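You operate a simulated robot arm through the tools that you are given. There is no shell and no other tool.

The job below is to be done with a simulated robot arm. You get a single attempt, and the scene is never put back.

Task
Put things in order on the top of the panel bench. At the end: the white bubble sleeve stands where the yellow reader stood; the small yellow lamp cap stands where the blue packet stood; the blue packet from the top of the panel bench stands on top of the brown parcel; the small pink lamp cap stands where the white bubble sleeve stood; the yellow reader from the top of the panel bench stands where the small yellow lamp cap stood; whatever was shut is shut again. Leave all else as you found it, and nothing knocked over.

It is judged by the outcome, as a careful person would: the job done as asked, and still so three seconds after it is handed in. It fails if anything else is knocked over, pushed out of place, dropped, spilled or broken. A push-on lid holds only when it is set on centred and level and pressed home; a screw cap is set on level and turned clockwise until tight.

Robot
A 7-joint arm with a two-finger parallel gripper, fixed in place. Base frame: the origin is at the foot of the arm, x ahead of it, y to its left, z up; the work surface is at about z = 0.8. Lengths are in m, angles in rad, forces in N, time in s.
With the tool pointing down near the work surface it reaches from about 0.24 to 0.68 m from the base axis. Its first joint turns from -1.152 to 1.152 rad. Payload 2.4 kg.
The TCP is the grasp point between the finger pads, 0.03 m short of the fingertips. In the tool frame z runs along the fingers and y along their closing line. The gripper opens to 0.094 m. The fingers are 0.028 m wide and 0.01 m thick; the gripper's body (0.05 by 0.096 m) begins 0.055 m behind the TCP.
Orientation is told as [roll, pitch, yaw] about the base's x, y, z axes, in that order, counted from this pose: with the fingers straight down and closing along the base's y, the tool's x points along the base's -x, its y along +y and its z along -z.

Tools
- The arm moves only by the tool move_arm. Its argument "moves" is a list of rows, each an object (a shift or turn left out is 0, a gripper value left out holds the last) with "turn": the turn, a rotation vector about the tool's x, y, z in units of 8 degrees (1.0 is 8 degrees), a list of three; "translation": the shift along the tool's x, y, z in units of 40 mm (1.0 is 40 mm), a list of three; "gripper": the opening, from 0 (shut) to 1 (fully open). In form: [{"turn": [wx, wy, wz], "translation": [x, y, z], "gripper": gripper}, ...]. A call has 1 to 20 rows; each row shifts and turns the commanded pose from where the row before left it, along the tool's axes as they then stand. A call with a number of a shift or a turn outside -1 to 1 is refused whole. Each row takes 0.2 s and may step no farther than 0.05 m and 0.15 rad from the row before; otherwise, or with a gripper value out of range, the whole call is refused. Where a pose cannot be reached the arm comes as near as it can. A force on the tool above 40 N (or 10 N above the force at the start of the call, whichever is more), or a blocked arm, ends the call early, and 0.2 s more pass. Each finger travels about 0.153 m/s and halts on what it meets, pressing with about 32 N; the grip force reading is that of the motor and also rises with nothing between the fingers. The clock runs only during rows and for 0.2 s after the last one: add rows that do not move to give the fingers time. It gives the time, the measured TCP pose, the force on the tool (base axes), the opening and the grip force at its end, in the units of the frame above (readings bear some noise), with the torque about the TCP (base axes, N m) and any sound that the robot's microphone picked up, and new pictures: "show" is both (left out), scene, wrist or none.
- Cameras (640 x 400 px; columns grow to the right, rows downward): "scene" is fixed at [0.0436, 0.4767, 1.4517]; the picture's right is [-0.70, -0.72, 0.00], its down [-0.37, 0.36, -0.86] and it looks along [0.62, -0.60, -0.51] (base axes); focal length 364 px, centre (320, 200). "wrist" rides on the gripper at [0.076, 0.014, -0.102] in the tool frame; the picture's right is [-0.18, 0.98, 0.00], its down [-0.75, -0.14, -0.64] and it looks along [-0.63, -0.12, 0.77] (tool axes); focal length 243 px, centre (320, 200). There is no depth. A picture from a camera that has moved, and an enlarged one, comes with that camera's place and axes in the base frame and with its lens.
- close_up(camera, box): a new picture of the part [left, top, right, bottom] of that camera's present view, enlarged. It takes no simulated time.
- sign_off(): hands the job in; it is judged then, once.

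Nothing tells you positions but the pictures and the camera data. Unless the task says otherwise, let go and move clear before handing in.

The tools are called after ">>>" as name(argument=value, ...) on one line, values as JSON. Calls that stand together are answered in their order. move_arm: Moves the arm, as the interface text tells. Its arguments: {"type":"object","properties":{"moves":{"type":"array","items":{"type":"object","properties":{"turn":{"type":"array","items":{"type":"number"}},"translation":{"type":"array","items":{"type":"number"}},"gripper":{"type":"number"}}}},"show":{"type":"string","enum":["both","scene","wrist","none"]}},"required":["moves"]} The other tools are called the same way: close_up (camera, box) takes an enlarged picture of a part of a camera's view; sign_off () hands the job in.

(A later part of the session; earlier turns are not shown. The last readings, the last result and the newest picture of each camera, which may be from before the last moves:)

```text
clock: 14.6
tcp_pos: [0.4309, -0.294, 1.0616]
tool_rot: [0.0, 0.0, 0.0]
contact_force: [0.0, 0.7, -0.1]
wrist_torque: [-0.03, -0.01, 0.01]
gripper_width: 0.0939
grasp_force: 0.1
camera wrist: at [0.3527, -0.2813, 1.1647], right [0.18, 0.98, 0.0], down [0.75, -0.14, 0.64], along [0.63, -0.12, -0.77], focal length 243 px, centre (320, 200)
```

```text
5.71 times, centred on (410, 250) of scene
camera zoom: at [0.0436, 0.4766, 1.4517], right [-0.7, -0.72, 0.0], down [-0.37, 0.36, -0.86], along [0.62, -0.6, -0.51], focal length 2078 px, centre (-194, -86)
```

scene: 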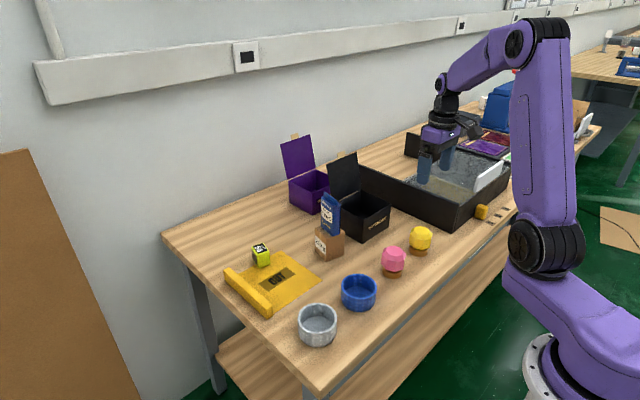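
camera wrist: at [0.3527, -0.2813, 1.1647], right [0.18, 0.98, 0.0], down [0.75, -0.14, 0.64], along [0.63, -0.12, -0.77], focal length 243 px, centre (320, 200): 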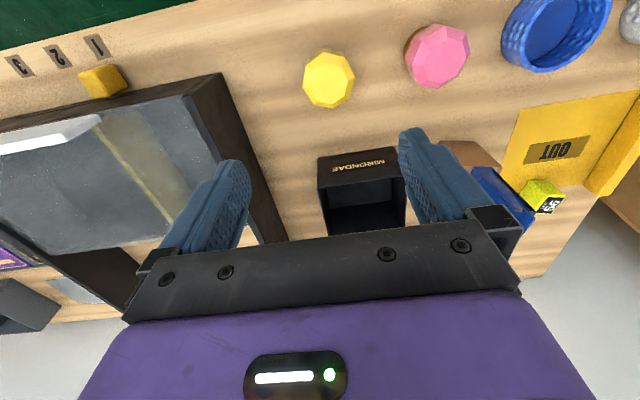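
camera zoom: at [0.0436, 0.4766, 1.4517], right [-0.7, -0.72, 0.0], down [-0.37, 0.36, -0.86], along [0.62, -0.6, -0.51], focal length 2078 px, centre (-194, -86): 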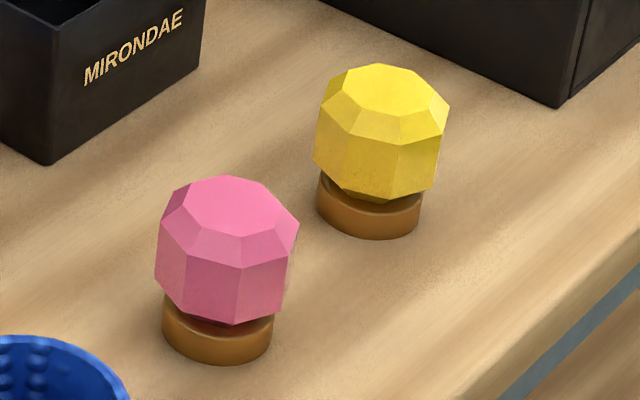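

The yellow cap is an octagon centred near (0.4285, -0.2855), with a vertex axis along y, so I should turn 22.5° to grip it on its flats. I'll align above it and partly descend for a check.

>>> move_arm(moves=[{"translation": [0.06, 0.21, 0.5]}, {"turn": [0, 0, 0.94]}, {"turn": [0, 0, 0.94]}, {"turn": [0, 0, 0.93]}, {"translation": [0, 0, 1.0]}, {"translation": [0, 0, 1.0]}, {"translation": [0, 0, 0.8]}, {}], show="both")

>>> close_up(camera="wrist", box=[200, 30, 440, 240])

```text
clock: 16.4
tcp_pos: [0.4268, -0.2849, 0.9316]
tool_rot: [0.001, -0.001, -0.392]
contact_force: [0.1, 0.1, 0.3]
wrist_torque: [-0.03, -0.01, -0.02]
gripper_width: 0.094
grasp_force: 0.2
camera wrist: at [0.3623, -0.2435, 1.0344], right [0.55, 0.84, 0.0], down [0.64, -0.42, 0.64], along [0.54, -0.35, -0.77], focal length 243 px, centre (320, 200)
```

scene: 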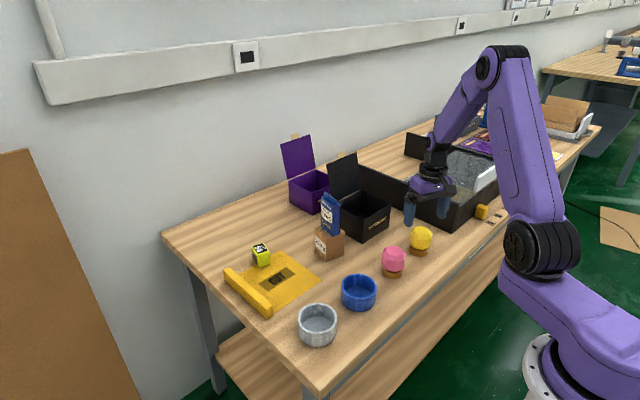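
wrist: 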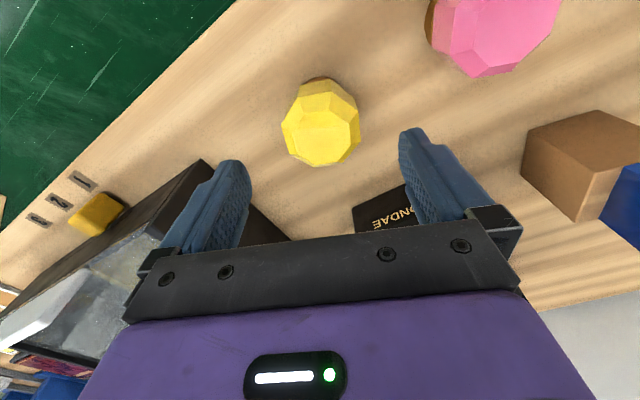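

```text
1.90 times, centred on (320, 135) of wrist
camera zoom: at [0.3623, -0.2435, 1.0344], right [0.55, 0.84, 0.0], down [0.64, -0.42, 0.64], along [0.54, -0.35, -0.77], focal length 462 px, centre (320, 324)
```

zoom: 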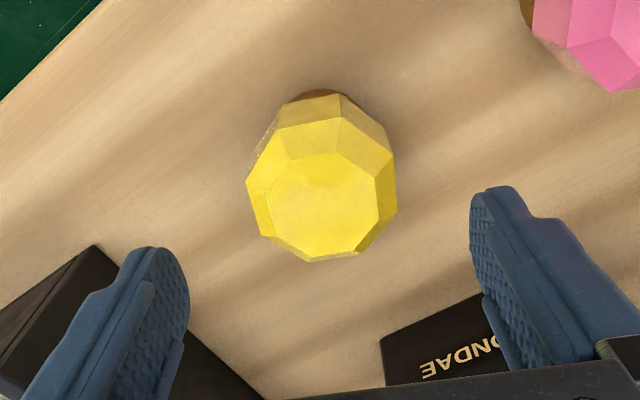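

The flats line up with the fingers and the centre is within 2 mm. I'll descend around the yellow cap and close on it.

>>> move_arm(moves=[{"translation": [-0.05, 0, 0.8]}, {"translation": [0, 0, 0.8]}, {"translation": [0, 0, 0.56]}, {}], show="wrist")

>>> close_up(camera="wrist", box=[160, 60, 480, 250])

>>> close_up(camera="scene", box=[370, 190, 470, 280])

```text
clock: 17.4
tcp_pos: [0.4311, -0.2849, 0.8436]
tool_rot: [0.0, 0.0, -0.392]
contact_force: [-0.8, -0.3, 0.5]
wrist_torque: [-0.01, -0.03, 0.0]
gripper_width: 0.0939
grasp_force: 0.0
camera wrist: at [0.3655, -0.2434, 0.9472], right [0.55, 0.84, 0.0], down [0.64, -0.42, 0.64], along [0.54, -0.35, -0.77], focal length 243 px, centre (320, 200)
```

wrist: 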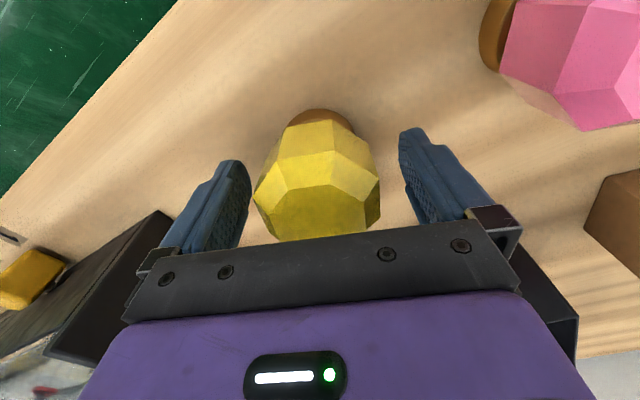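

```text
2.00 times, centred on (320, 155) of wrist
camera zoom: at [0.3655, -0.2434, 0.9472], right [0.55, 0.84, 0.0], down [0.64, -0.42, 0.64], along [0.54, -0.35, -0.77], focal length 485 px, centre (320, 290)
```

zoom: 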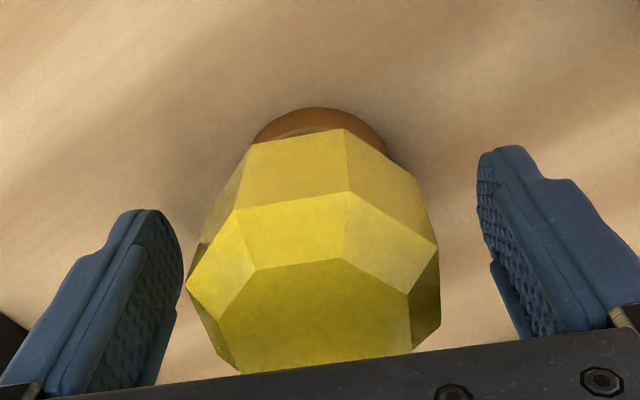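

```text
4.44 times, centred on (420, 235) of scene
camera zoom: at [0.0436, 0.4767, 1.4517], right [-0.7, -0.72, 0.0], down [-0.37, 0.36, -0.86], along [0.62, -0.6, -0.51], focal length 1616 px, centre (-124, 44)
```

zoom: 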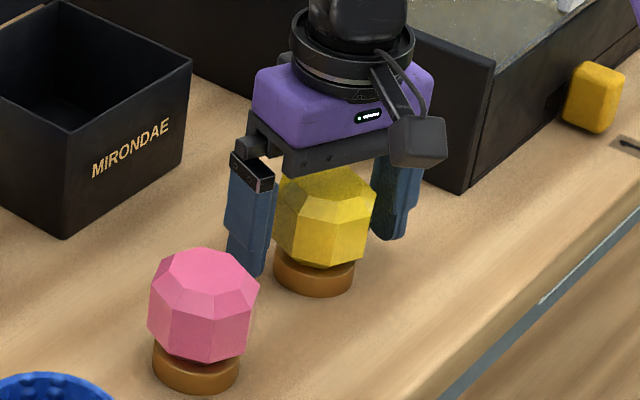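

The cap is centred between the fingers to within about 2 mm. I'll close.

>>> move_arm(moves=[{"translation": [0, -0.03, 0], "gripper": 0.75}, {"gripper": 0.64}, {"gripper": 0.58}, {}], show="wrist")

```text
clock: 18.4
tcp_pos: [0.4301, -0.2874, 0.845]
tool_rot: [0.0, 0.001, -0.394]
contact_force: [0.4, -0.2, 0.3]
wrist_torque: [-0.01, 0.0, -0.01]
gripper_width: 0.0617
grasp_force: 32.3
camera wrist: at [0.3647, -0.2449, 0.9475], right [0.55, 0.84, 0.0], down [0.64, -0.42, 0.64], along [0.54, -0.35, -0.77], focal length 243 px, centre (320, 200)
```

wrist: 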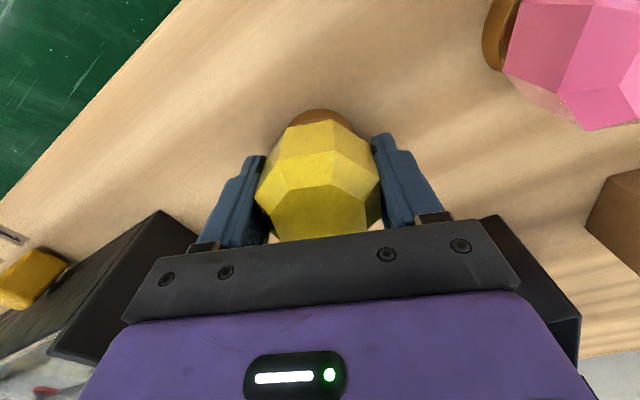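

The cap is gripped at 61.7 mm, so its centre is about (0.430, -0.287). I'll lift a little and check whether the brown base comes with it.

>>> move_arm(moves=[{"translation": [0, 0, -0.3]}, {"translation": [0, 0, -0.5]}, {}], show="scene")

>>> close_up(camera="scene", box=[370, 190, 470, 280])

>>> close_up(camera="wrist", box=[200, 60, 440, 250])

```text
clock: 19.2
tcp_pos: [0.4296, -0.288, 0.8782]
tool_rot: [-0.001, -0.001, -0.393]
contact_force: [0.5, 0.6, -0.8]
wrist_torque: [-0.02, -0.02, 0.0]
gripper_width: 0.0617
grasp_force: 31.9
```

scene: 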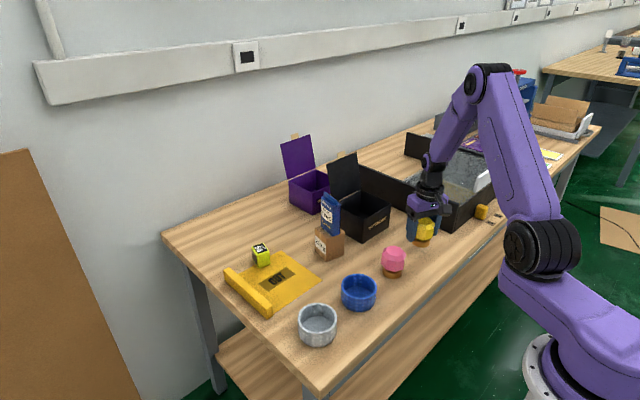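

```text
4.44 times, centred on (420, 235) of scene
camera zoom: at [0.0436, 0.4767, 1.4517], right [-0.7, -0.72, 0.0], down [-0.37, 0.36, -0.86], along [0.62, -0.6, -0.51], focal length 1616 px, centre (-124, 44)
```

zoom: 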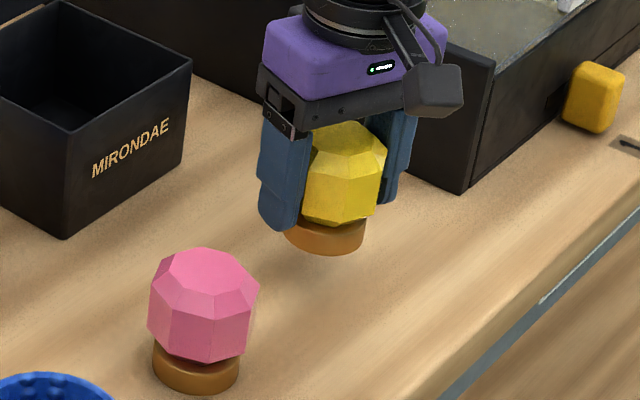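

```text
2.11 times, centred on (320, 155) of wrist
camera zoom: at [0.364, -0.2451, 0.9801], right [0.55, 0.84, 0.0], down [0.64, -0.42, 0.64], along [0.54, -0.35, -0.77], focal length 511 px, centre (320, 295)
```

zoom: 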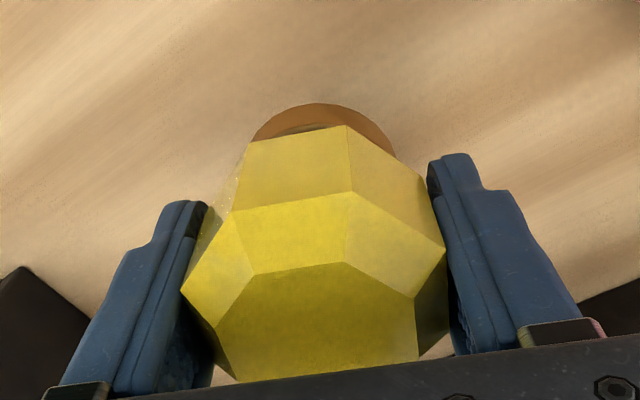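

The cap and brown base are one piece. I'll lift to z≈0.96 and carry it along +y first, staying clear of the parcel and packet, then out to the packet's old spot at (0.580, 0.060).

>>> move_arm(moves=[{"translation": [0, 0, -1.0]}, {"translation": [0, 0, -1.0]}, {"translation": [0.369, 0.8925, 0]}, {"translation": [0.369, 0.8925, 0]}, {"translation": [0.369, 0.8925, 0]}, {"translation": [0.369, 0.8925, 0]}, {"translation": [0.369, 0.8925, 0]}, {"translation": [0.369, 0.8925, 0]}, {"translation": [0.369, 0.8925, 0]}, {"translation": [0.369, 0.8925, 0]}, {"translation": [0.369, 0.8925, 0]}, {"translation": [-0.866, 0.358, 0]}, {"translation": [-0.866, 0.358, 0]}, {"translation": [-0.866, 0.358, 0]}, {"translation": [-0.866, 0.358, 0]}, {}], show="both")

```text
clock: 22.6
tcp_pos: [0.5776, 0.0629, 0.9591]
tool_rot: [0.001, 0.001, -0.393]
contact_force: [0.1, -0.1, -0.9]
wrist_torque: [0.0, -0.01, -0.02]
gripper_width: 0.0616
grasp_force: 31.9
camera wrist: at [0.5136, 0.1037, 1.062], right [0.55, 0.84, 0.0], down [0.64, -0.42, 0.64], along [0.54, -0.35, -0.77], focal length 243 px, centre (320, 200)
```

scene: 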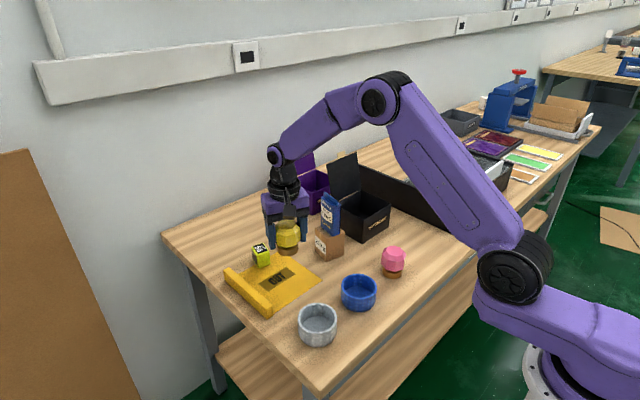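
wrist: 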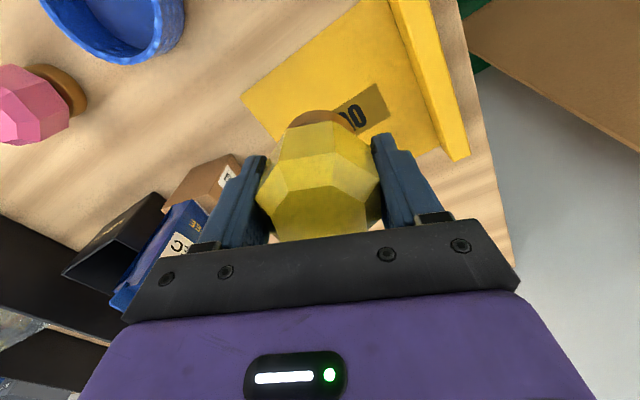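

The cap is over the mat. I'll trim the position by a few millimetres and lower it to just above the mat.

>>> move_arm(moves=[{"translation": [-0.086, -0.051, 0.8]}, {"translation": [0, 0, 0.8]}, {"translation": [0, 0, 0.8]}, {"translation": [0, 0, 0.25]}, {}], show="both")

>>> close_up(camera="scene", box=[220, 200, 350, 320])

```text
clock: 23.8
tcp_pos: [0.5824, 0.0568, 0.8501]
tool_rot: [0.0, 0.0, -0.392]
contact_force: [-0.5, 0.4, -1.2]
wrist_torque: [0.0, 0.0, 0.0]
gripper_width: 0.0614
grasp_force: 31.9
camera wrist: at [0.5162, 0.0991, 0.9534], right [0.55, 0.84, 0.0], down [0.64, -0.42, 0.64], along [0.54, -0.35, -0.77], focal length 243 px, centre (320, 200)
```

scene: 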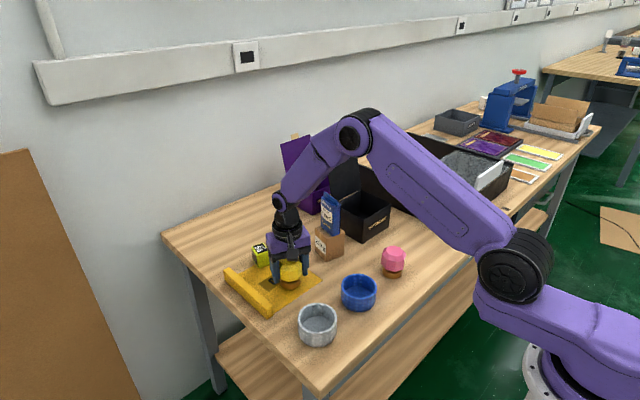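
wrist: 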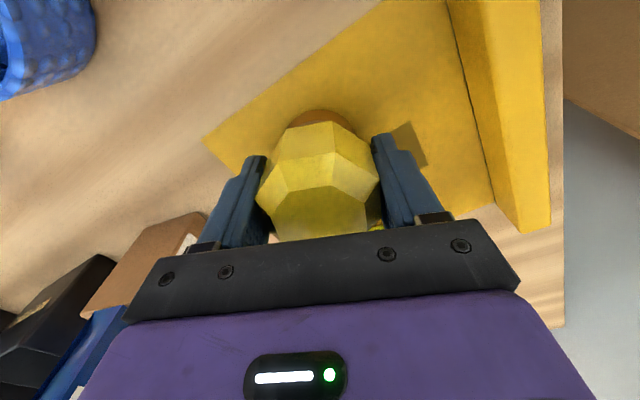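

```text
3.33 times, centred on (285, 260) of scene
camera zoom: at [0.0436, 0.4767, 1.4517], right [-0.7, -0.72, 0.0], down [-0.37, 0.36, -0.86], along [0.62, -0.6, -0.51], focal length 1212 px, centre (437, 0)
```

zoom: 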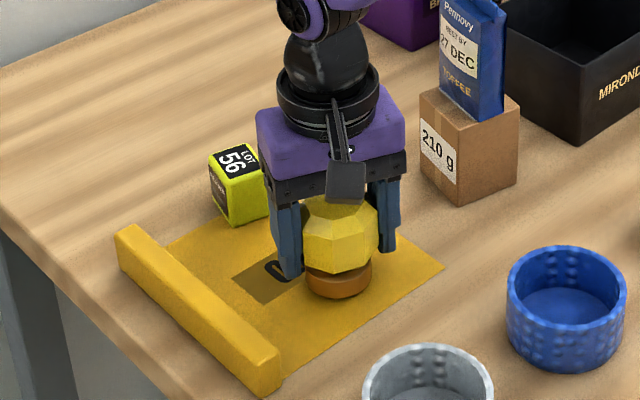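

The scene view matches the packet's old base centre within about a millimetre. I'll inch down to contact.

>>> move_arm(moves=[{"translation": [0, 0, 0.05]}, {"translation": [0, 0, 0.04]}, {}], show="none")

```text
clock: 24.6
tcp_pos: [0.5813, 0.0579, 0.8465]
tool_rot: [0.001, 0.001, -0.393]
contact_force: [0.0, 0.2, -0.4]
wrist_torque: [-0.01, 0.0, 0.02]
gripper_width: 0.0614
grasp_force: 32.6
```

>>> move_arm(moves=[{"translation": [0, 0, 0.03]}, {}], show="none")

```text
clock: 25.2
tcp_pos: [0.5819, 0.0581, 0.8461]
tool_rot: [0.0, 0.0, -0.392]
contact_force: [-0.4, -0.3, -1.5]
wrist_torque: [0.02, 0.05, 0.01]
gripper_width: 0.0616
grasp_force: 31.8
```

>>> move_arm(moves=[{"translation": [0, 0, 0.025]}, {}], show="none")

```text
clock: 25.8
tcp_pos: [0.5825, 0.0593, 0.8465]
tool_rot: [-0.001, 0.001, -0.394]
contact_force: [-0.4, -0.3, -0.6]
wrist_torque: [-0.02, 0.0, -0.04]
gripper_width: 0.0615
grasp_force: 31.7
```

>>> move_arm(moves=[{"translation": [0, 0, 0.025]}, {}], show="none")

```text
clock: 26.4
tcp_pos: [0.5813, 0.0563, 0.8461]
tool_rot: [0.0, 0.001, -0.392]
contact_force: [-3.8, -0.1, 11.3]
wrist_torque: [-0.1, 0.21, 0.0]
gripper_width: 0.0615
grasp_force: 32.6
```

The cap touches down at 11 N. I'll release it and back straight up.

>>> move_arm(moves=[{"translation": [0, 0, -0.015]}, {"gripper": 0.7}, {"gripper": 0.85}, {}, {"translation": [0, 0, -0.4]}, {"translation": [0, 0, -0.9]}, {"translation": [0, 0, -1.0]}, {"translation": [0, 0, -1.0]}, {}], show="both")

>>> close_up(camera="scene", box=[220, 200, 350, 320])

```text
clock: 28.4
tcp_pos: [0.5815, 0.059, 0.978]
tool_rot: [-0.001, 0.001, -0.395]
contact_force: [0.3, 0.2, 0.4]
wrist_torque: [0.03, 0.04, -0.02]
gripper_width: 0.0798
grasp_force: 0.0
camera wrist: at [0.5151, 0.0992, 1.0804], right [0.55, 0.84, 0.0], down [0.64, -0.42, 0.64], along [0.54, -0.35, -0.77], focal length 243 px, centre (320, 200)
```

scene: 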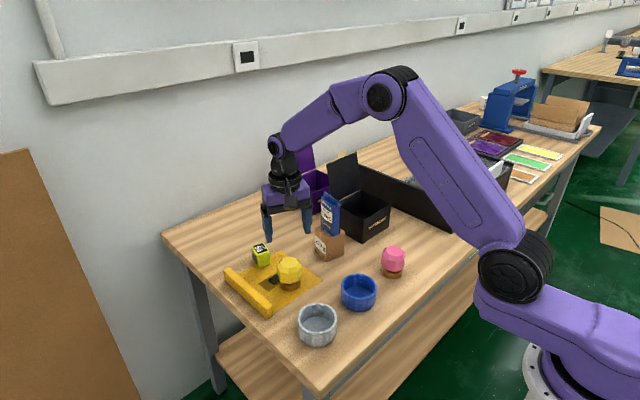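
wrist: 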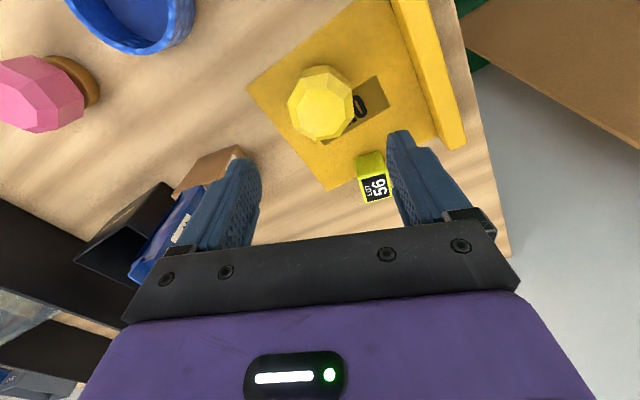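

```text
3.33 times, centred on (285, 260) of scene
camera zoom: at [0.0436, 0.4767, 1.4517], right [-0.7, -0.72, 0.0], down [-0.37, 0.36, -0.86], along [0.62, -0.6, -0.51], focal length 1212 px, centre (437, 0)
```

zoom: 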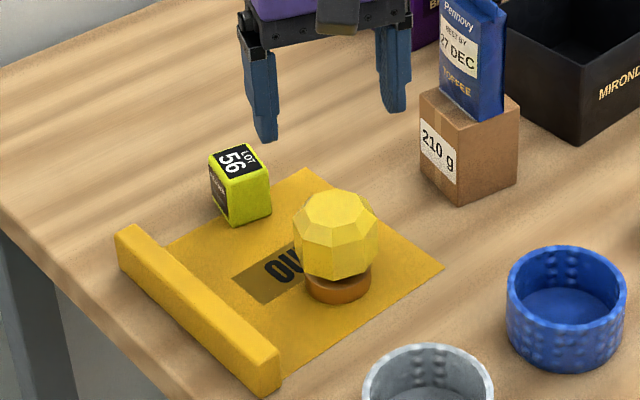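

The yellow cap now stands where the packet was. The reader is centred near (0.701, 0.061), about 34 × 41 mm, yawed about -14° and 43 mm tall. That is beyond the straight-down reach, so I'll tilt the tool about 15° outward and hover above it.

>>> move_arm(moves=[{"turn": [0, 0, -0.53], "gripper": 0.68}, {"turn": [0, 0, -0.53]}, {"turn": [0, -0.94, 0]}, {"turn": [0, -0.94, 0]}, {"translation": [-0.826, 0.2575, 0.636]}, {"translation": [-0.826, 0.2575, 0.636]}, {"translation": [-0.826, 0.2575, 0.636]}, {}], show="both")

>>> close_up(camera="wrist", box=[220, 60, 420, 220])

>>> close_up(camera="scene", box=[220, 180, 350, 300])

```text
clock: 30.2
tcp_pos: [0.7021, 0.06, 0.9276]
tool_rot: [0.0, -0.263, -0.243]
contact_force: [0.2, 0.5, -0.3]
wrist_torque: [0.01, 0.01, -0.01]
gripper_width: 0.0637
grasp_force: 0.0
camera wrist: at [0.6075, 0.0969, 1.0066], right [0.41, 0.91, 0.05], down [0.51, -0.27, 0.82], along [0.76, -0.31, -0.58], focal length 243 px, centre (320, 200)
```

scene: 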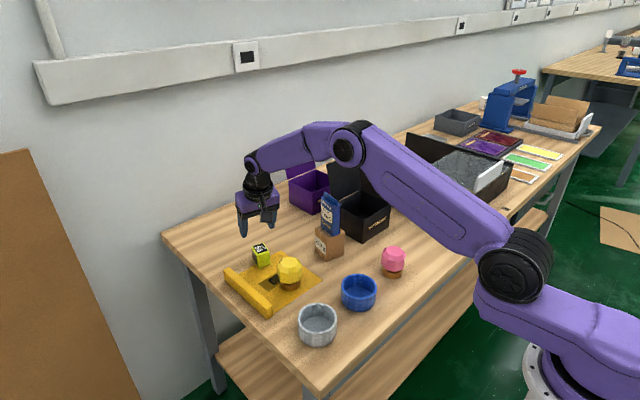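
wrist: 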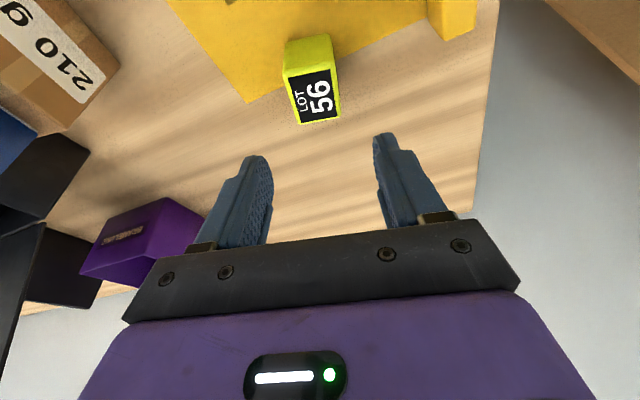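

```text
2.50 times, centred on (320, 140) of wrist
camera zoom: at [0.6075, 0.0969, 1.0066], right [0.41, 0.91, 0.05], down [0.51, -0.27, 0.82], along [0.76, -0.31, -0.58], focal length 606 px, centre (320, 350)
```

zoom: 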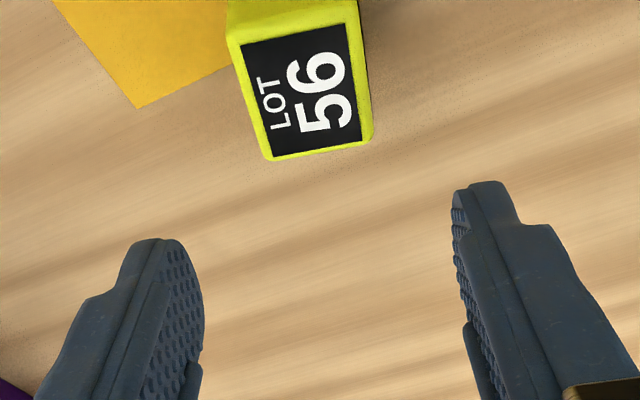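

```text
3.33 times, centred on (285, 240) of scene
camera zoom: at [0.0436, 0.4767, 1.4517], right [-0.7, -0.72, 0.0], down [-0.37, 0.36, -0.86], along [0.62, -0.6, -0.51], focal length 1212 px, centre (437, 67)
```

zoom: 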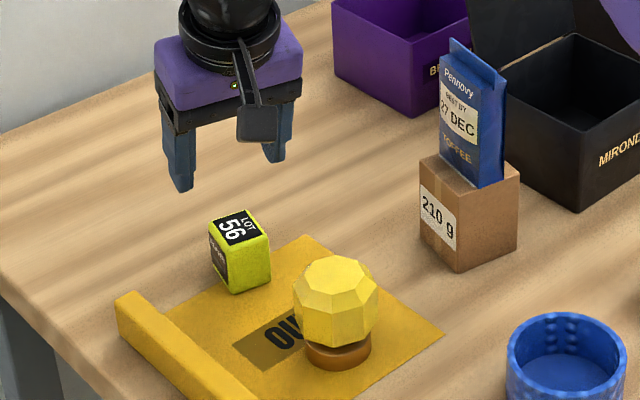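

The arm reaches, and the reader is aligned at centre (0.701, 0.060). I'll descend straight down around it and check.

>>> move_arm(moves=[{"translation": [0.194, 0, 0.715]}, {"translation": [0.194, 0, 0.715]}, {"translation": [0.194, 0, 0.715]}, {}], show="both")

>>> close_up(camera="wrist", box=[200, 80, 440, 250])

>>> close_up(camera="scene", box=[220, 210, 330, 300])

```text
clock: 31.2
tcp_pos: [0.7033, 0.0587, 0.8377]
tool_rot: [0.002, -0.264, -0.245]
contact_force: [0.5, 0.3, 0.2]
wrist_torque: [0.0, 0.01, 0.01]
gripper_width: 0.0637
grasp_force: 0.0
camera wrist: at [0.6084, 0.0958, 0.9175], right [0.41, 0.91, 0.05], down [0.51, -0.27, 0.82], along [0.76, -0.31, -0.58], focal length 243 px, centre (320, 200)
```

scene: 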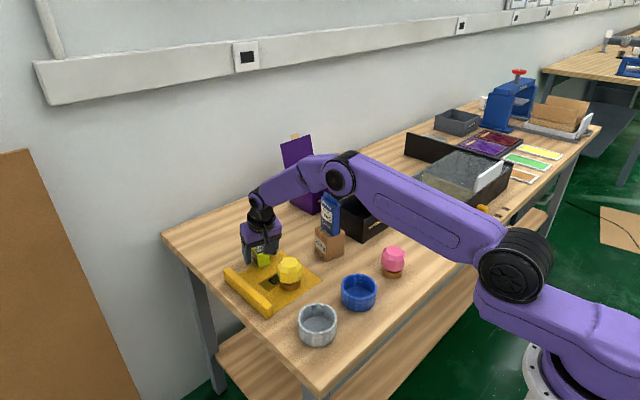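
wrist: 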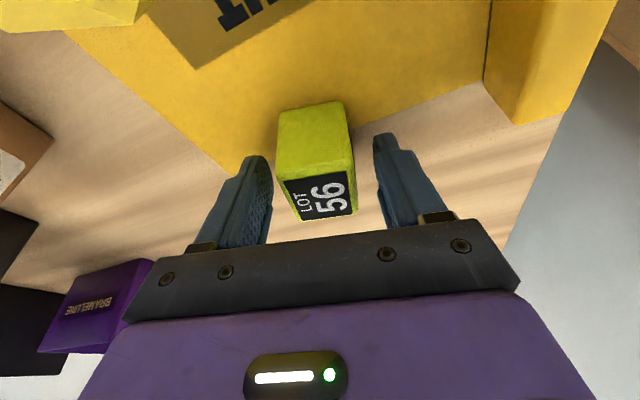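

```text
2.35 times, centred on (320, 165) of wrist
camera zoom: at [0.6084, 0.0958, 0.9175], right [0.41, 0.91, 0.05], down [0.51, -0.27, 0.82], along [0.76, -0.31, -0.58], focal length 571 px, centre (320, 282)
```

zoom: 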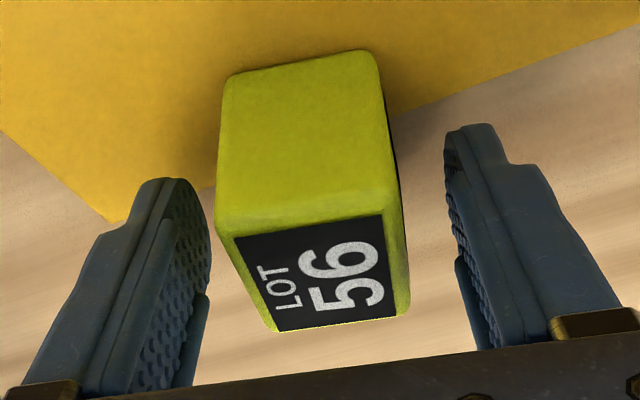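

```text
4.44 times, centred on (275, 255) of scene
camera zoom: at [0.0436, 0.4767, 1.4517], right [-0.7, -0.72, 0.0], down [-0.37, 0.36, -0.86], along [0.62, -0.6, -0.51], focal length 1616 px, centre (520, -44)
```

zoom: 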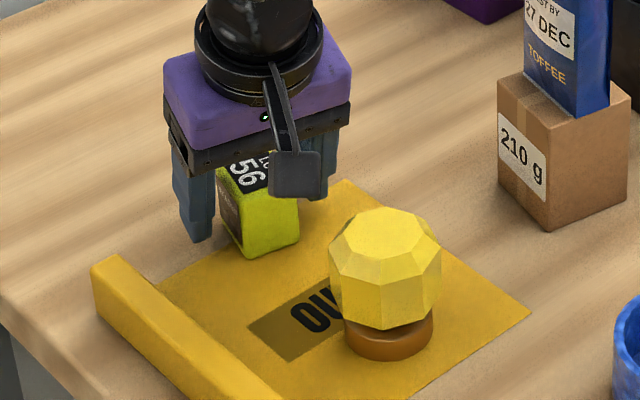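

The reader is nicely between the fingers. I'll close on it.

>>> move_arm(moves=[{"translation": [0, -0.03, 0], "gripper": 0.5}, {"gripper": 0.4}, {"gripper": 0.3}, {}], show="wrist")

```text
clock: 32.2
tcp_pos: [0.7022, 0.0588, 0.8396]
tool_rot: [0.0, -0.262, -0.244]
contact_force: [-1.0, -0.5, -0.3]
wrist_torque: [0.0, 0.0, -0.05]
gripper_width: 0.04
grasp_force: 32.0
camera wrist: at [0.6071, 0.0953, 0.9183], right [0.41, 0.91, 0.05], down [0.51, -0.27, 0.82], along [0.76, -0.31, -0.58], focal length 243 px, centre (320, 200)
```

wrist: 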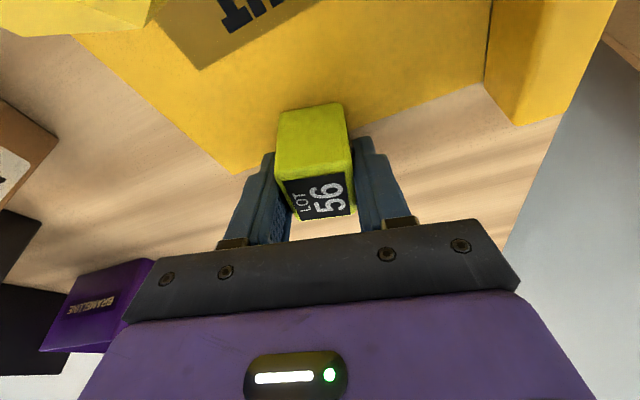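

The reader is gripped at 40 mm width. I'll lift it straight up and check.

>>> move_arm(moves=[{"translation": [-0.1, 0, -0.37]}, {"translation": [-0.25, 0, -0.93]}, {"translation": [-0.25, 0, -0.93]}, {"translation": [-0.25, 0, -0.93]}, {}], show="both")

>>> close_up(camera="scene", box=[210, 170, 340, 290])

```text
clock: 33.4
tcp_pos: [0.6991, 0.0594, 0.9738]
tool_rot: [0.0, -0.262, -0.245]
contact_force: [0.9, -0.2, -0.6]
wrist_torque: [0.0, -0.01, -0.02]
gripper_width: 0.0396
grasp_force: 31.7
camera wrist: at [0.6052, 0.0969, 1.0517], right [0.41, 0.91, 0.05], down [0.51, -0.27, 0.82], along [0.76, -0.31, -0.58], focal length 243 px, centre (320, 200)
```

scene: 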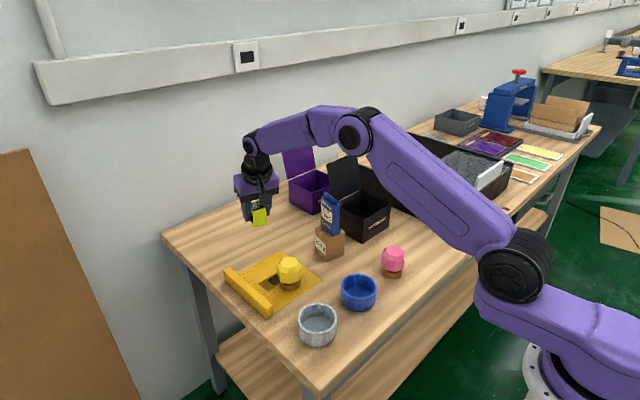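
wrist: 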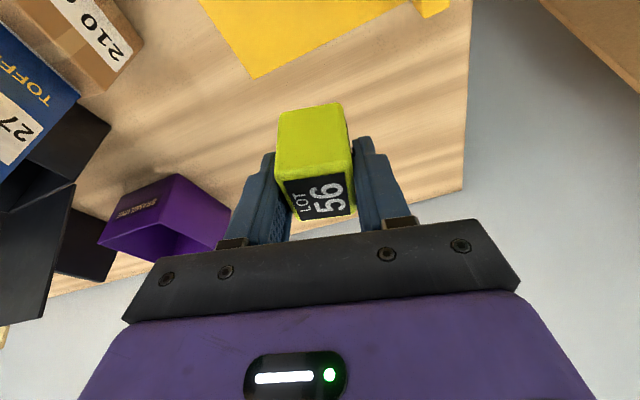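

```text
3.33 times, centred on (275, 230) of scene
camera zoom: at [0.0436, 0.4767, 1.4517], right [-0.7, -0.72, 0.0], down [-0.37, 0.36, -0.86], along [0.62, -0.6, -0.51], focal length 1212 px, centre (470, 100)
```

zoom: 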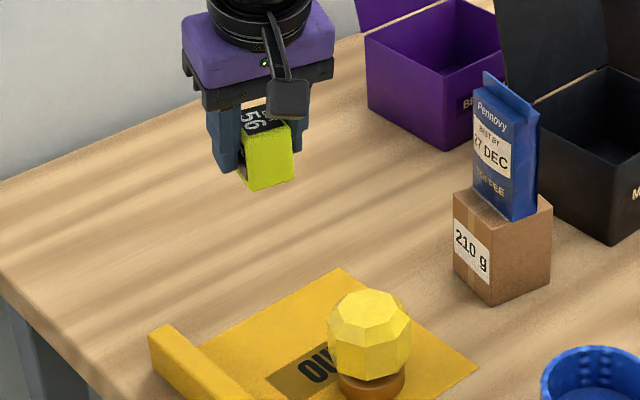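

The reader is held level. I'll carry it back along x at height, then along -y to the yellow cap's old spot at (0.4295, -0.2865).

>>> move_arm(moves=[{"translation": [0.9026, -0.2318, -0.243]}, {"translation": [0.9026, -0.2318, -0.243]}, {"translation": [0.9026, -0.2318, -0.243]}, {"translation": [0.9026, -0.2318, -0.243]}, {"translation": [0.9026, -0.2318, -0.243]}, {"translation": [0.9026, -0.2318, -0.243]}, {"translation": [0.9026, -0.2318, -0.243]}, {"translation": [-0.223, -0.9326, 0.06]}, {"translation": [-0.223, -0.9326, 0.06]}, {"translation": [-0.223, -0.9326, 0.06]}, {"translation": [-0.223, -0.9326, 0.06]}, {"translation": [-0.223, -0.9326, 0.06]}, {"translation": [-0.223, -0.9326, 0.06]}, {"translation": [-0.223, -0.9326, 0.06]}, {"translation": [-0.223, -0.9326, 0.06]}, {"translation": [-0.223, -0.9326, 0.06]}, {}], show="both")

```text
clock: 37.0
tcp_pos: [0.431, -0.2874, 0.9711]
tool_rot: [0.0, -0.262, -0.245]
contact_force: [-1.0, -0.5, -1.2]
wrist_torque: [-0.02, -0.01, -0.01]
gripper_width: 0.0399
grasp_force: 32.6
camera wrist: at [0.337, -0.249, 1.0506], right [0.41, 0.91, 0.05], down [0.51, -0.27, 0.82], along [0.76, -0.31, -0.58], focal length 243 px, centre (320, 200)
```

scene: 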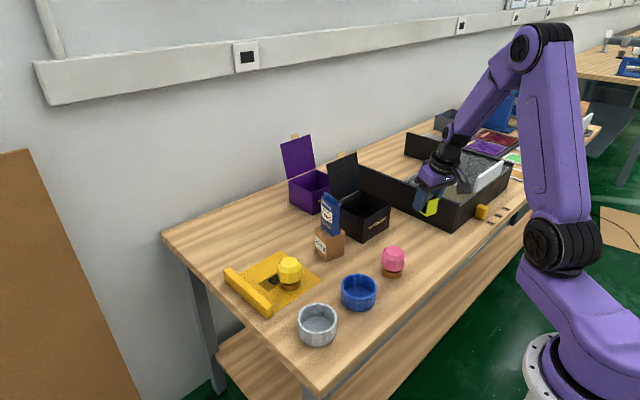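
wrist: 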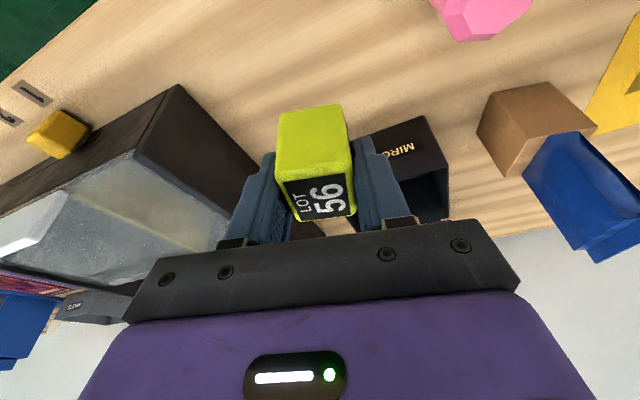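

The reader is above the yellow cap's old spot. I'll lower it to just above the bench.

>>> move_arm(moves=[{"translation": [0.22, 0, 0.76]}, {"translation": [0.204, 0, 0.76]}, {"translation": [0.204, 0, 0.76]}, {"translation": [0.204, 0, 0.72]}, {}], show="both")

>>> close_up(camera="scene", box=[370, 190, 470, 280])

```text
clock: 38.2
tcp_pos: [0.4302, -0.2864, 0.8476]
tool_rot: [0.002, -0.263, -0.243]
contact_force: [0.4, -0.6, -0.7]
wrist_torque: [0.02, -0.04, 0.0]
gripper_width: 0.0398
grasp_force: 32.1
camera wrist: at [0.3352, -0.2487, 0.9258], right [0.41, 0.91, 0.05], down [0.51, -0.27, 0.82], along [0.76, -0.31, -0.58], focal length 243 px, centre (320, 200)
```

scene: 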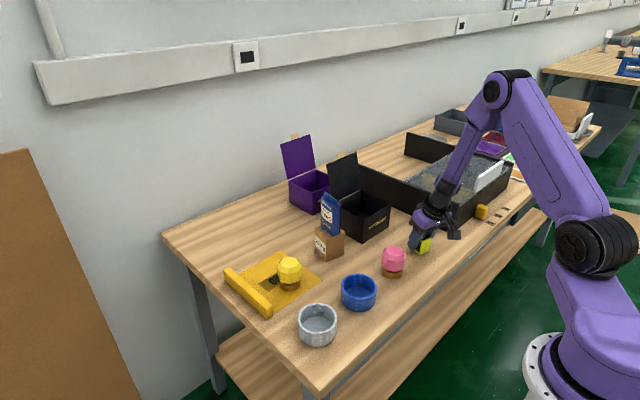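
wrist: 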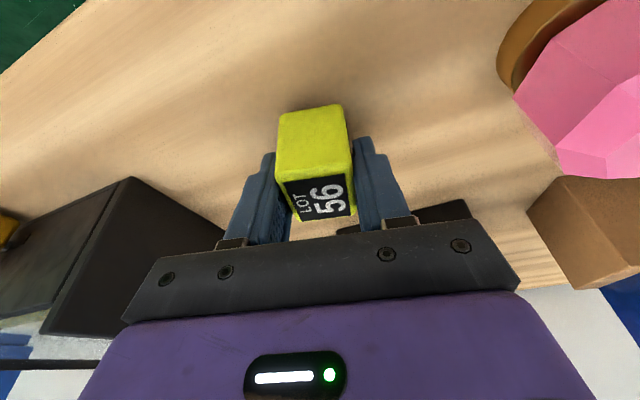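

```text
4.44 times, centred on (420, 235) of scene
camera zoom: at [0.0436, 0.4767, 1.4517], right [-0.7, -0.72, 0.0], down [-0.37, 0.36, -0.86], along [0.62, -0.6, -0.51], focal length 1616 px, centre (-124, 44)
```

zoom: 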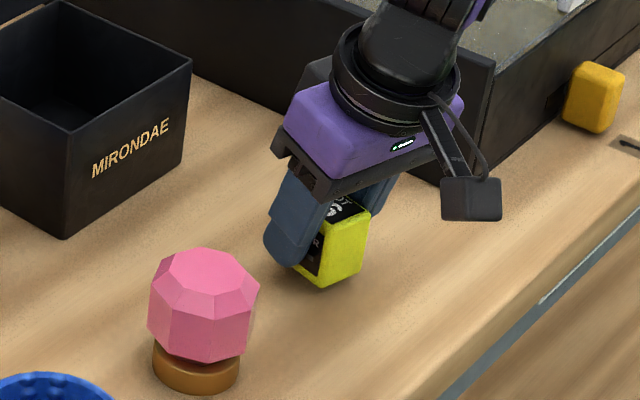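

The position agrees with the recorded spot. I'll inch down to contact.

>>> move_arm(moves=[{"translation": [0.02, 0, 0.075]}, {"translation": [0.02, 0, 0.07]}, {}], show="none")

>>> move_arm(moves=[{"translation": [0.0065, 0, 0.024]}, {}], show="none")

```text
clock: 39.0
tcp_pos: [0.4294, -0.2855, 0.8411]
tool_rot: [0.0, -0.262, -0.245]
contact_force: [0.3, 1.2, -1.3]
wrist_torque: [0.0, 0.0, 0.01]
gripper_width: 0.0397
grasp_force: 32.6
```

```text
clock: 39.6
tcp_pos: [0.4292, -0.2869, 0.8398]
tool_rot: [0.0, -0.262, -0.244]
contact_force: [0.9, 0.0, -0.2]
wrist_torque: [0.03, 0.01, 0.02]
gripper_width: 0.0397
grasp_force: 31.6
```

>>> move_arm(moves=[{"translation": [0.0065, 0, 0.024]}, {}], show="none")

```text
clock: 40.2
tcp_pos: [0.4298, -0.2861, 0.8399]
tool_rot: [0.001, -0.265, -0.244]
contact_force: [-3.6, 2.7, 12.5]
wrist_torque: [0.01, 0.25, -0.05]
gripper_width: 0.0397
grasp_force: 32.1
```

Contact at 12.5 N. I'll release and retract straight up.

>>> move_arm(moves=[{"translation": [-0.003, 0, -0.012]}, {"gripper": 0.48}, {"gripper": 0.66}, {}, {"translation": [-0.1, 0, -0.4]}, {"translation": [-0.23, 0, -0.86]}, {"translation": [-0.25, 0, -0.95]}, {"translation": [-0.25, 0, -0.95]}, {}], show="both")

>>> close_up(camera="scene", box=[370, 190, 470, 280])

```text
clock: 42.2
tcp_pos: [0.4302, -0.286, 0.9692]
tool_rot: [0.0, -0.261, -0.244]
contact_force: [-0.4, -0.5, 1.1]
wrist_torque: [-0.01, 0.02, -0.03]
gripper_width: 0.0622
grasp_force: 0.0
camera wrist: at [0.3356, -0.2487, 1.0482], right [0.41, 0.91, 0.05], down [0.51, -0.27, 0.82], along [0.76, -0.31, -0.58], focal length 243 px, centre (320, 200)
```

scene: 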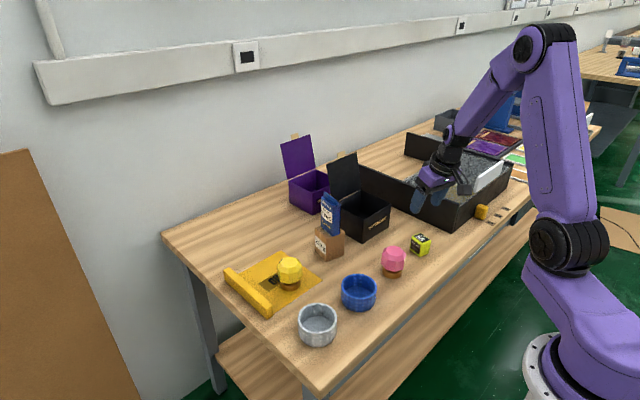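
wrist: 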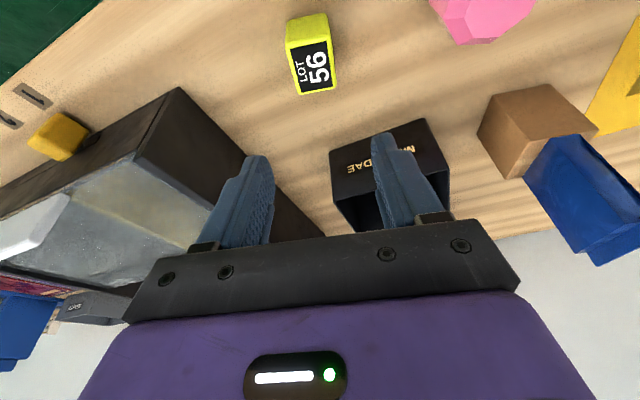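

```text
4.44 times, centred on (420, 235) of scene
camera zoom: at [0.0436, 0.4767, 1.4517], right [-0.7, -0.72, 0.0], down [-0.37, 0.36, -0.86], along [0.62, -0.6, -0.51], focal length 1616 px, centre (-124, 44)
```

zoom: 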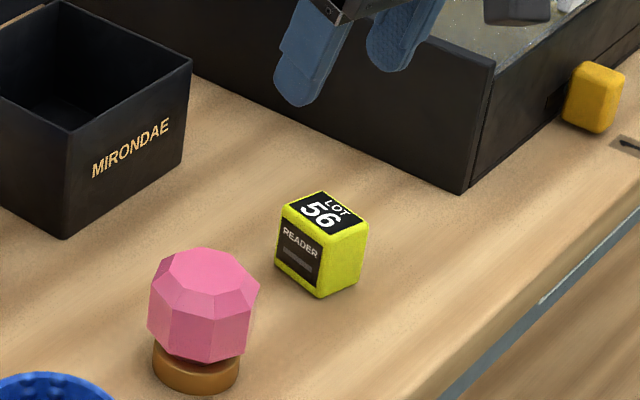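

READER is confirmed on the block, and it stands where the yellow cap was. Next is the white sleeve near (0.43, 0.11). I'll take out the tilt and move above it to look.

>>> move_arm(moves=[{"turn": [0, 0.94, 0]}, {"turn": [0, 0.94, 0], "gripper": 0.5}, {"translation": [0.335, 0.937, -0.08]}, {"translation": [0.335, 0.937, -0.08]}, {"translation": [0.335, 0.937, -0.08]}, {"translation": [0.335, 0.937, -0.08]}, {"translation": [0.335, 0.937, -0.08]}, {"translation": [0.335, 0.937, -0.08]}, {"translation": [0.335, 0.937, -0.08]}, {"translation": [0.335, 0.937, -0.08]}, {"translation": [0.335, 0.937, -0.08]}, {"translation": [0.335, 0.937, -0.08]}, {}], show="both")

>>> close_up(camera="wrist", box=[240, 0, 440, 160])

>>> close_up(camera="scene", box=[285, 285, 355, 355])

```text
clock: 45.0
tcp_pos: [0.3868, 0.1104, 1.0029]
tool_rot: [-0.001, -0.001, -0.244]
contact_force: [-0.9, 0.0, -0.2]
wrist_torque: [0.0, -0.02, -0.01]
gripper_width: 0.047
grasp_force: 0.1
camera wrist: at [0.3158, 0.1426, 1.1044], right [0.42, 0.91, 0.0], down [0.7, -0.32, 0.64], along [0.58, -0.27, -0.77], focal length 243 px, centre (320, 200)
```

scene: 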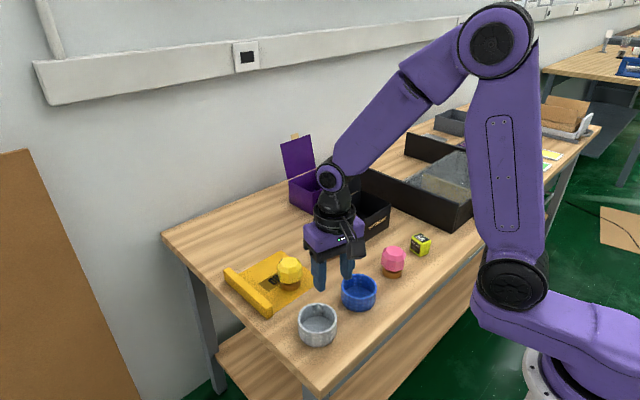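
wrist: 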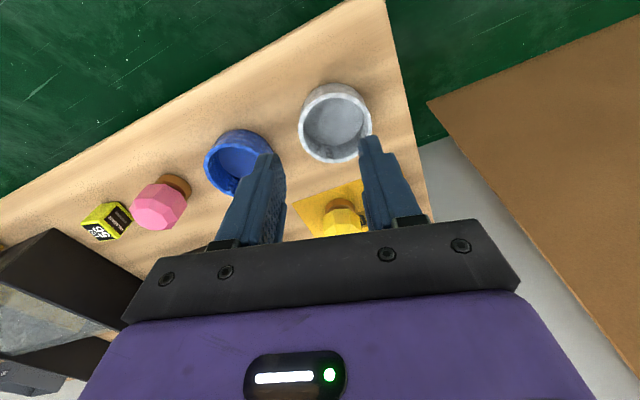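

```text
2.50 times, centred on (340, 80) of wrist
camera zoom: at [0.3158, 0.1426, 1.1044], right [0.42, 0.91, 0.0], down [0.7, -0.32, 0.64], along [0.58, -0.27, -0.77], focal length 606 px, centre (270, 500)
```

zoom: 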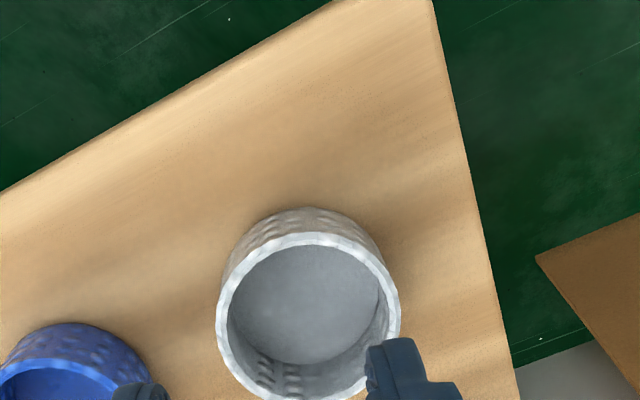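

```text
5.71 times, centred on (320, 320) of scene
camera zoom: at [0.0436, 0.4767, 1.4517], right [-0.7, -0.72, 0.0], down [-0.37, 0.36, -0.86], along [0.62, -0.6, -0.51], focal length 2078 px, centre (320, -486)
```

zoom: 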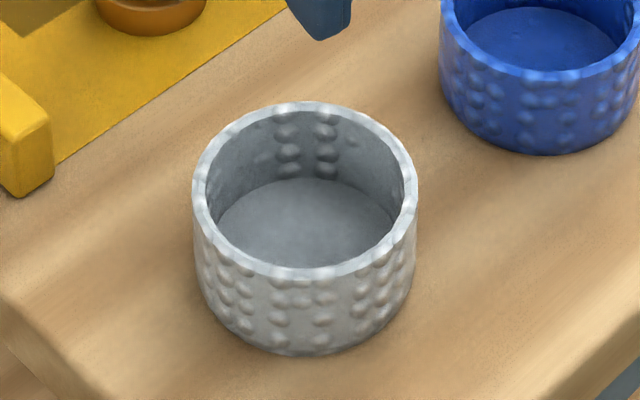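

The sleeve is a cup about 82 mm across and 46 mm tall, with a 5 mm wall. It is centred near (0.424, 0.113). I plan to grip its near wall with one finger inside, closing along x, so I'll turn the wrist to yaw -90°.

>>> move_arm(moves=[{"turn": [0, 0, 1.056]}, {"turn": [0, 0, 1.056]}, {"turn": [0, 0, 1.056]}, {"turn": [0, 0, 1.056]}, {"turn": [0, 0, 1.056]}, {"turn": [0, 0, 1.056]}, {"turn": [0, 0, 1.056]}, {"turn": [0, 0, 1.056]}, {"turn": [0, 0, 1.056]}, {}], show="both")

>>> close_up(camera="wrist", box=[200, 0, 440, 200])

```text
refused: 1.056 is not a number from -1 to 1
```

```text
2.00 times, centred on (320, 100) of wrist
camera zoom: at [0.3158, 0.1426, 1.1044], right [0.42, 0.91, 0.0], down [0.7, -0.32, 0.64], along [0.58, -0.27, -0.77], focal length 485 px, centre (320, 400)
```

zoom: 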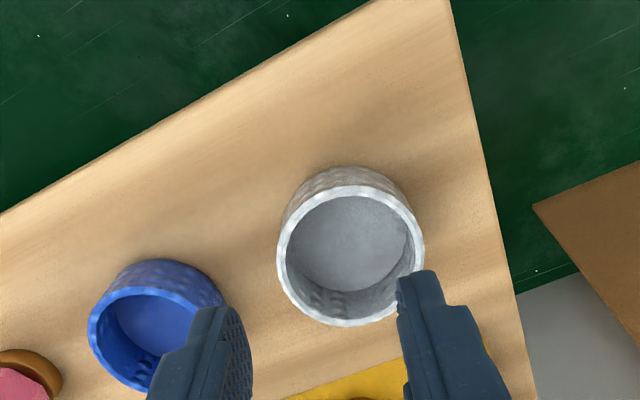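

That call was refused because a row may turn at most one unit. I'll resend it with smaller rows.

>>> move_arm(moves=[{"turn": [0, 0, 0.95]}, {"turn": [0, 0, 0.95]}, {"turn": [0, 0, 0.95]}, {"turn": [0, 0, 0.95]}, {"turn": [0, 0, 0.95]}, {"turn": [0, 0, 0.95]}, {"turn": [0, 0, 0.95]}, {"turn": [0, 0, 0.95]}, {"turn": [0, 0, 0.95]}, {"turn": [0, 0, 0.95]}, {}], show="both")

>>> close_up(camera="wrist", box=[200, 0, 440, 200])

```text
clock: 47.4
tcp_pos: [0.3888, 0.1101, 1.002]
tool_rot: [0.001, 0.001, -1.572]
contact_force: [0.2, 0.5, 0.3]
wrist_torque: [0.0, 0.0, -0.01]
gripper_width: 0.047
grasp_force: 0.1
camera wrist: at [0.4027, 0.1857, 1.1033], right [0.98, -0.19, 0.0], down [-0.14, -0.75, 0.64], along [-0.12, -0.63, -0.77], focal length 243 px, centre (320, 200)
```

scene: 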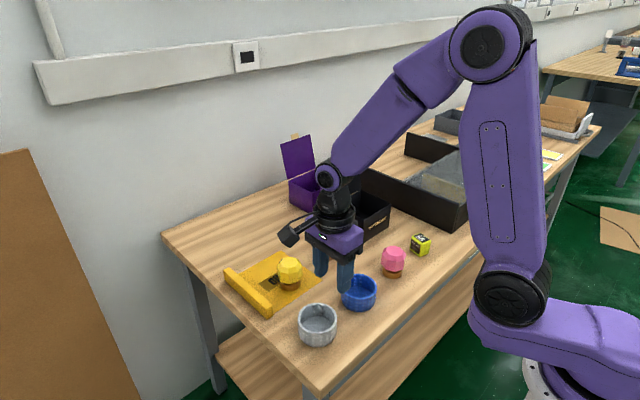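
wrist: 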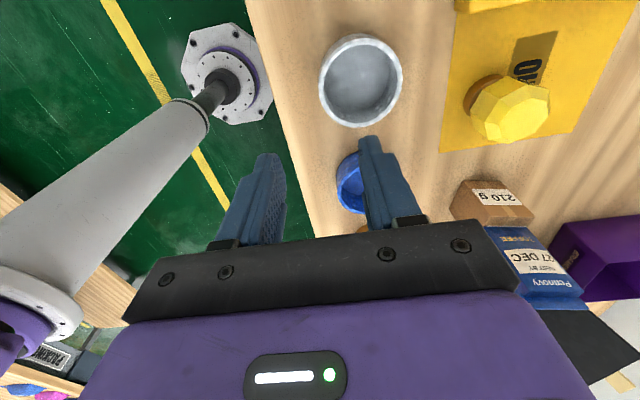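

```text
2.00 times, centred on (320, 100) of wrist
camera zoom: at [0.4027, 0.1857, 1.1033], right [0.98, -0.19, 0.0], down [-0.14, -0.75, 0.64], along [-0.12, -0.63, -0.77], focal length 485 px, centre (320, 400)
```

zoom: 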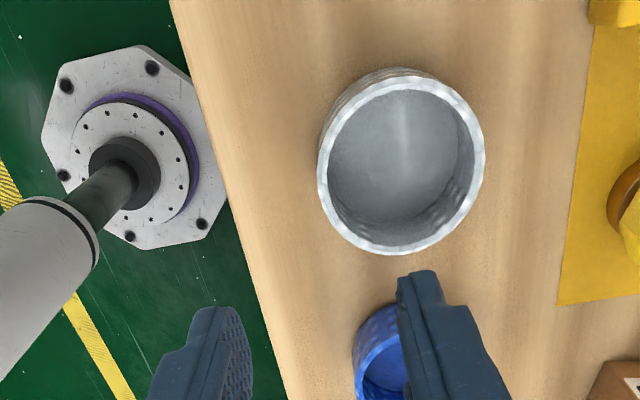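

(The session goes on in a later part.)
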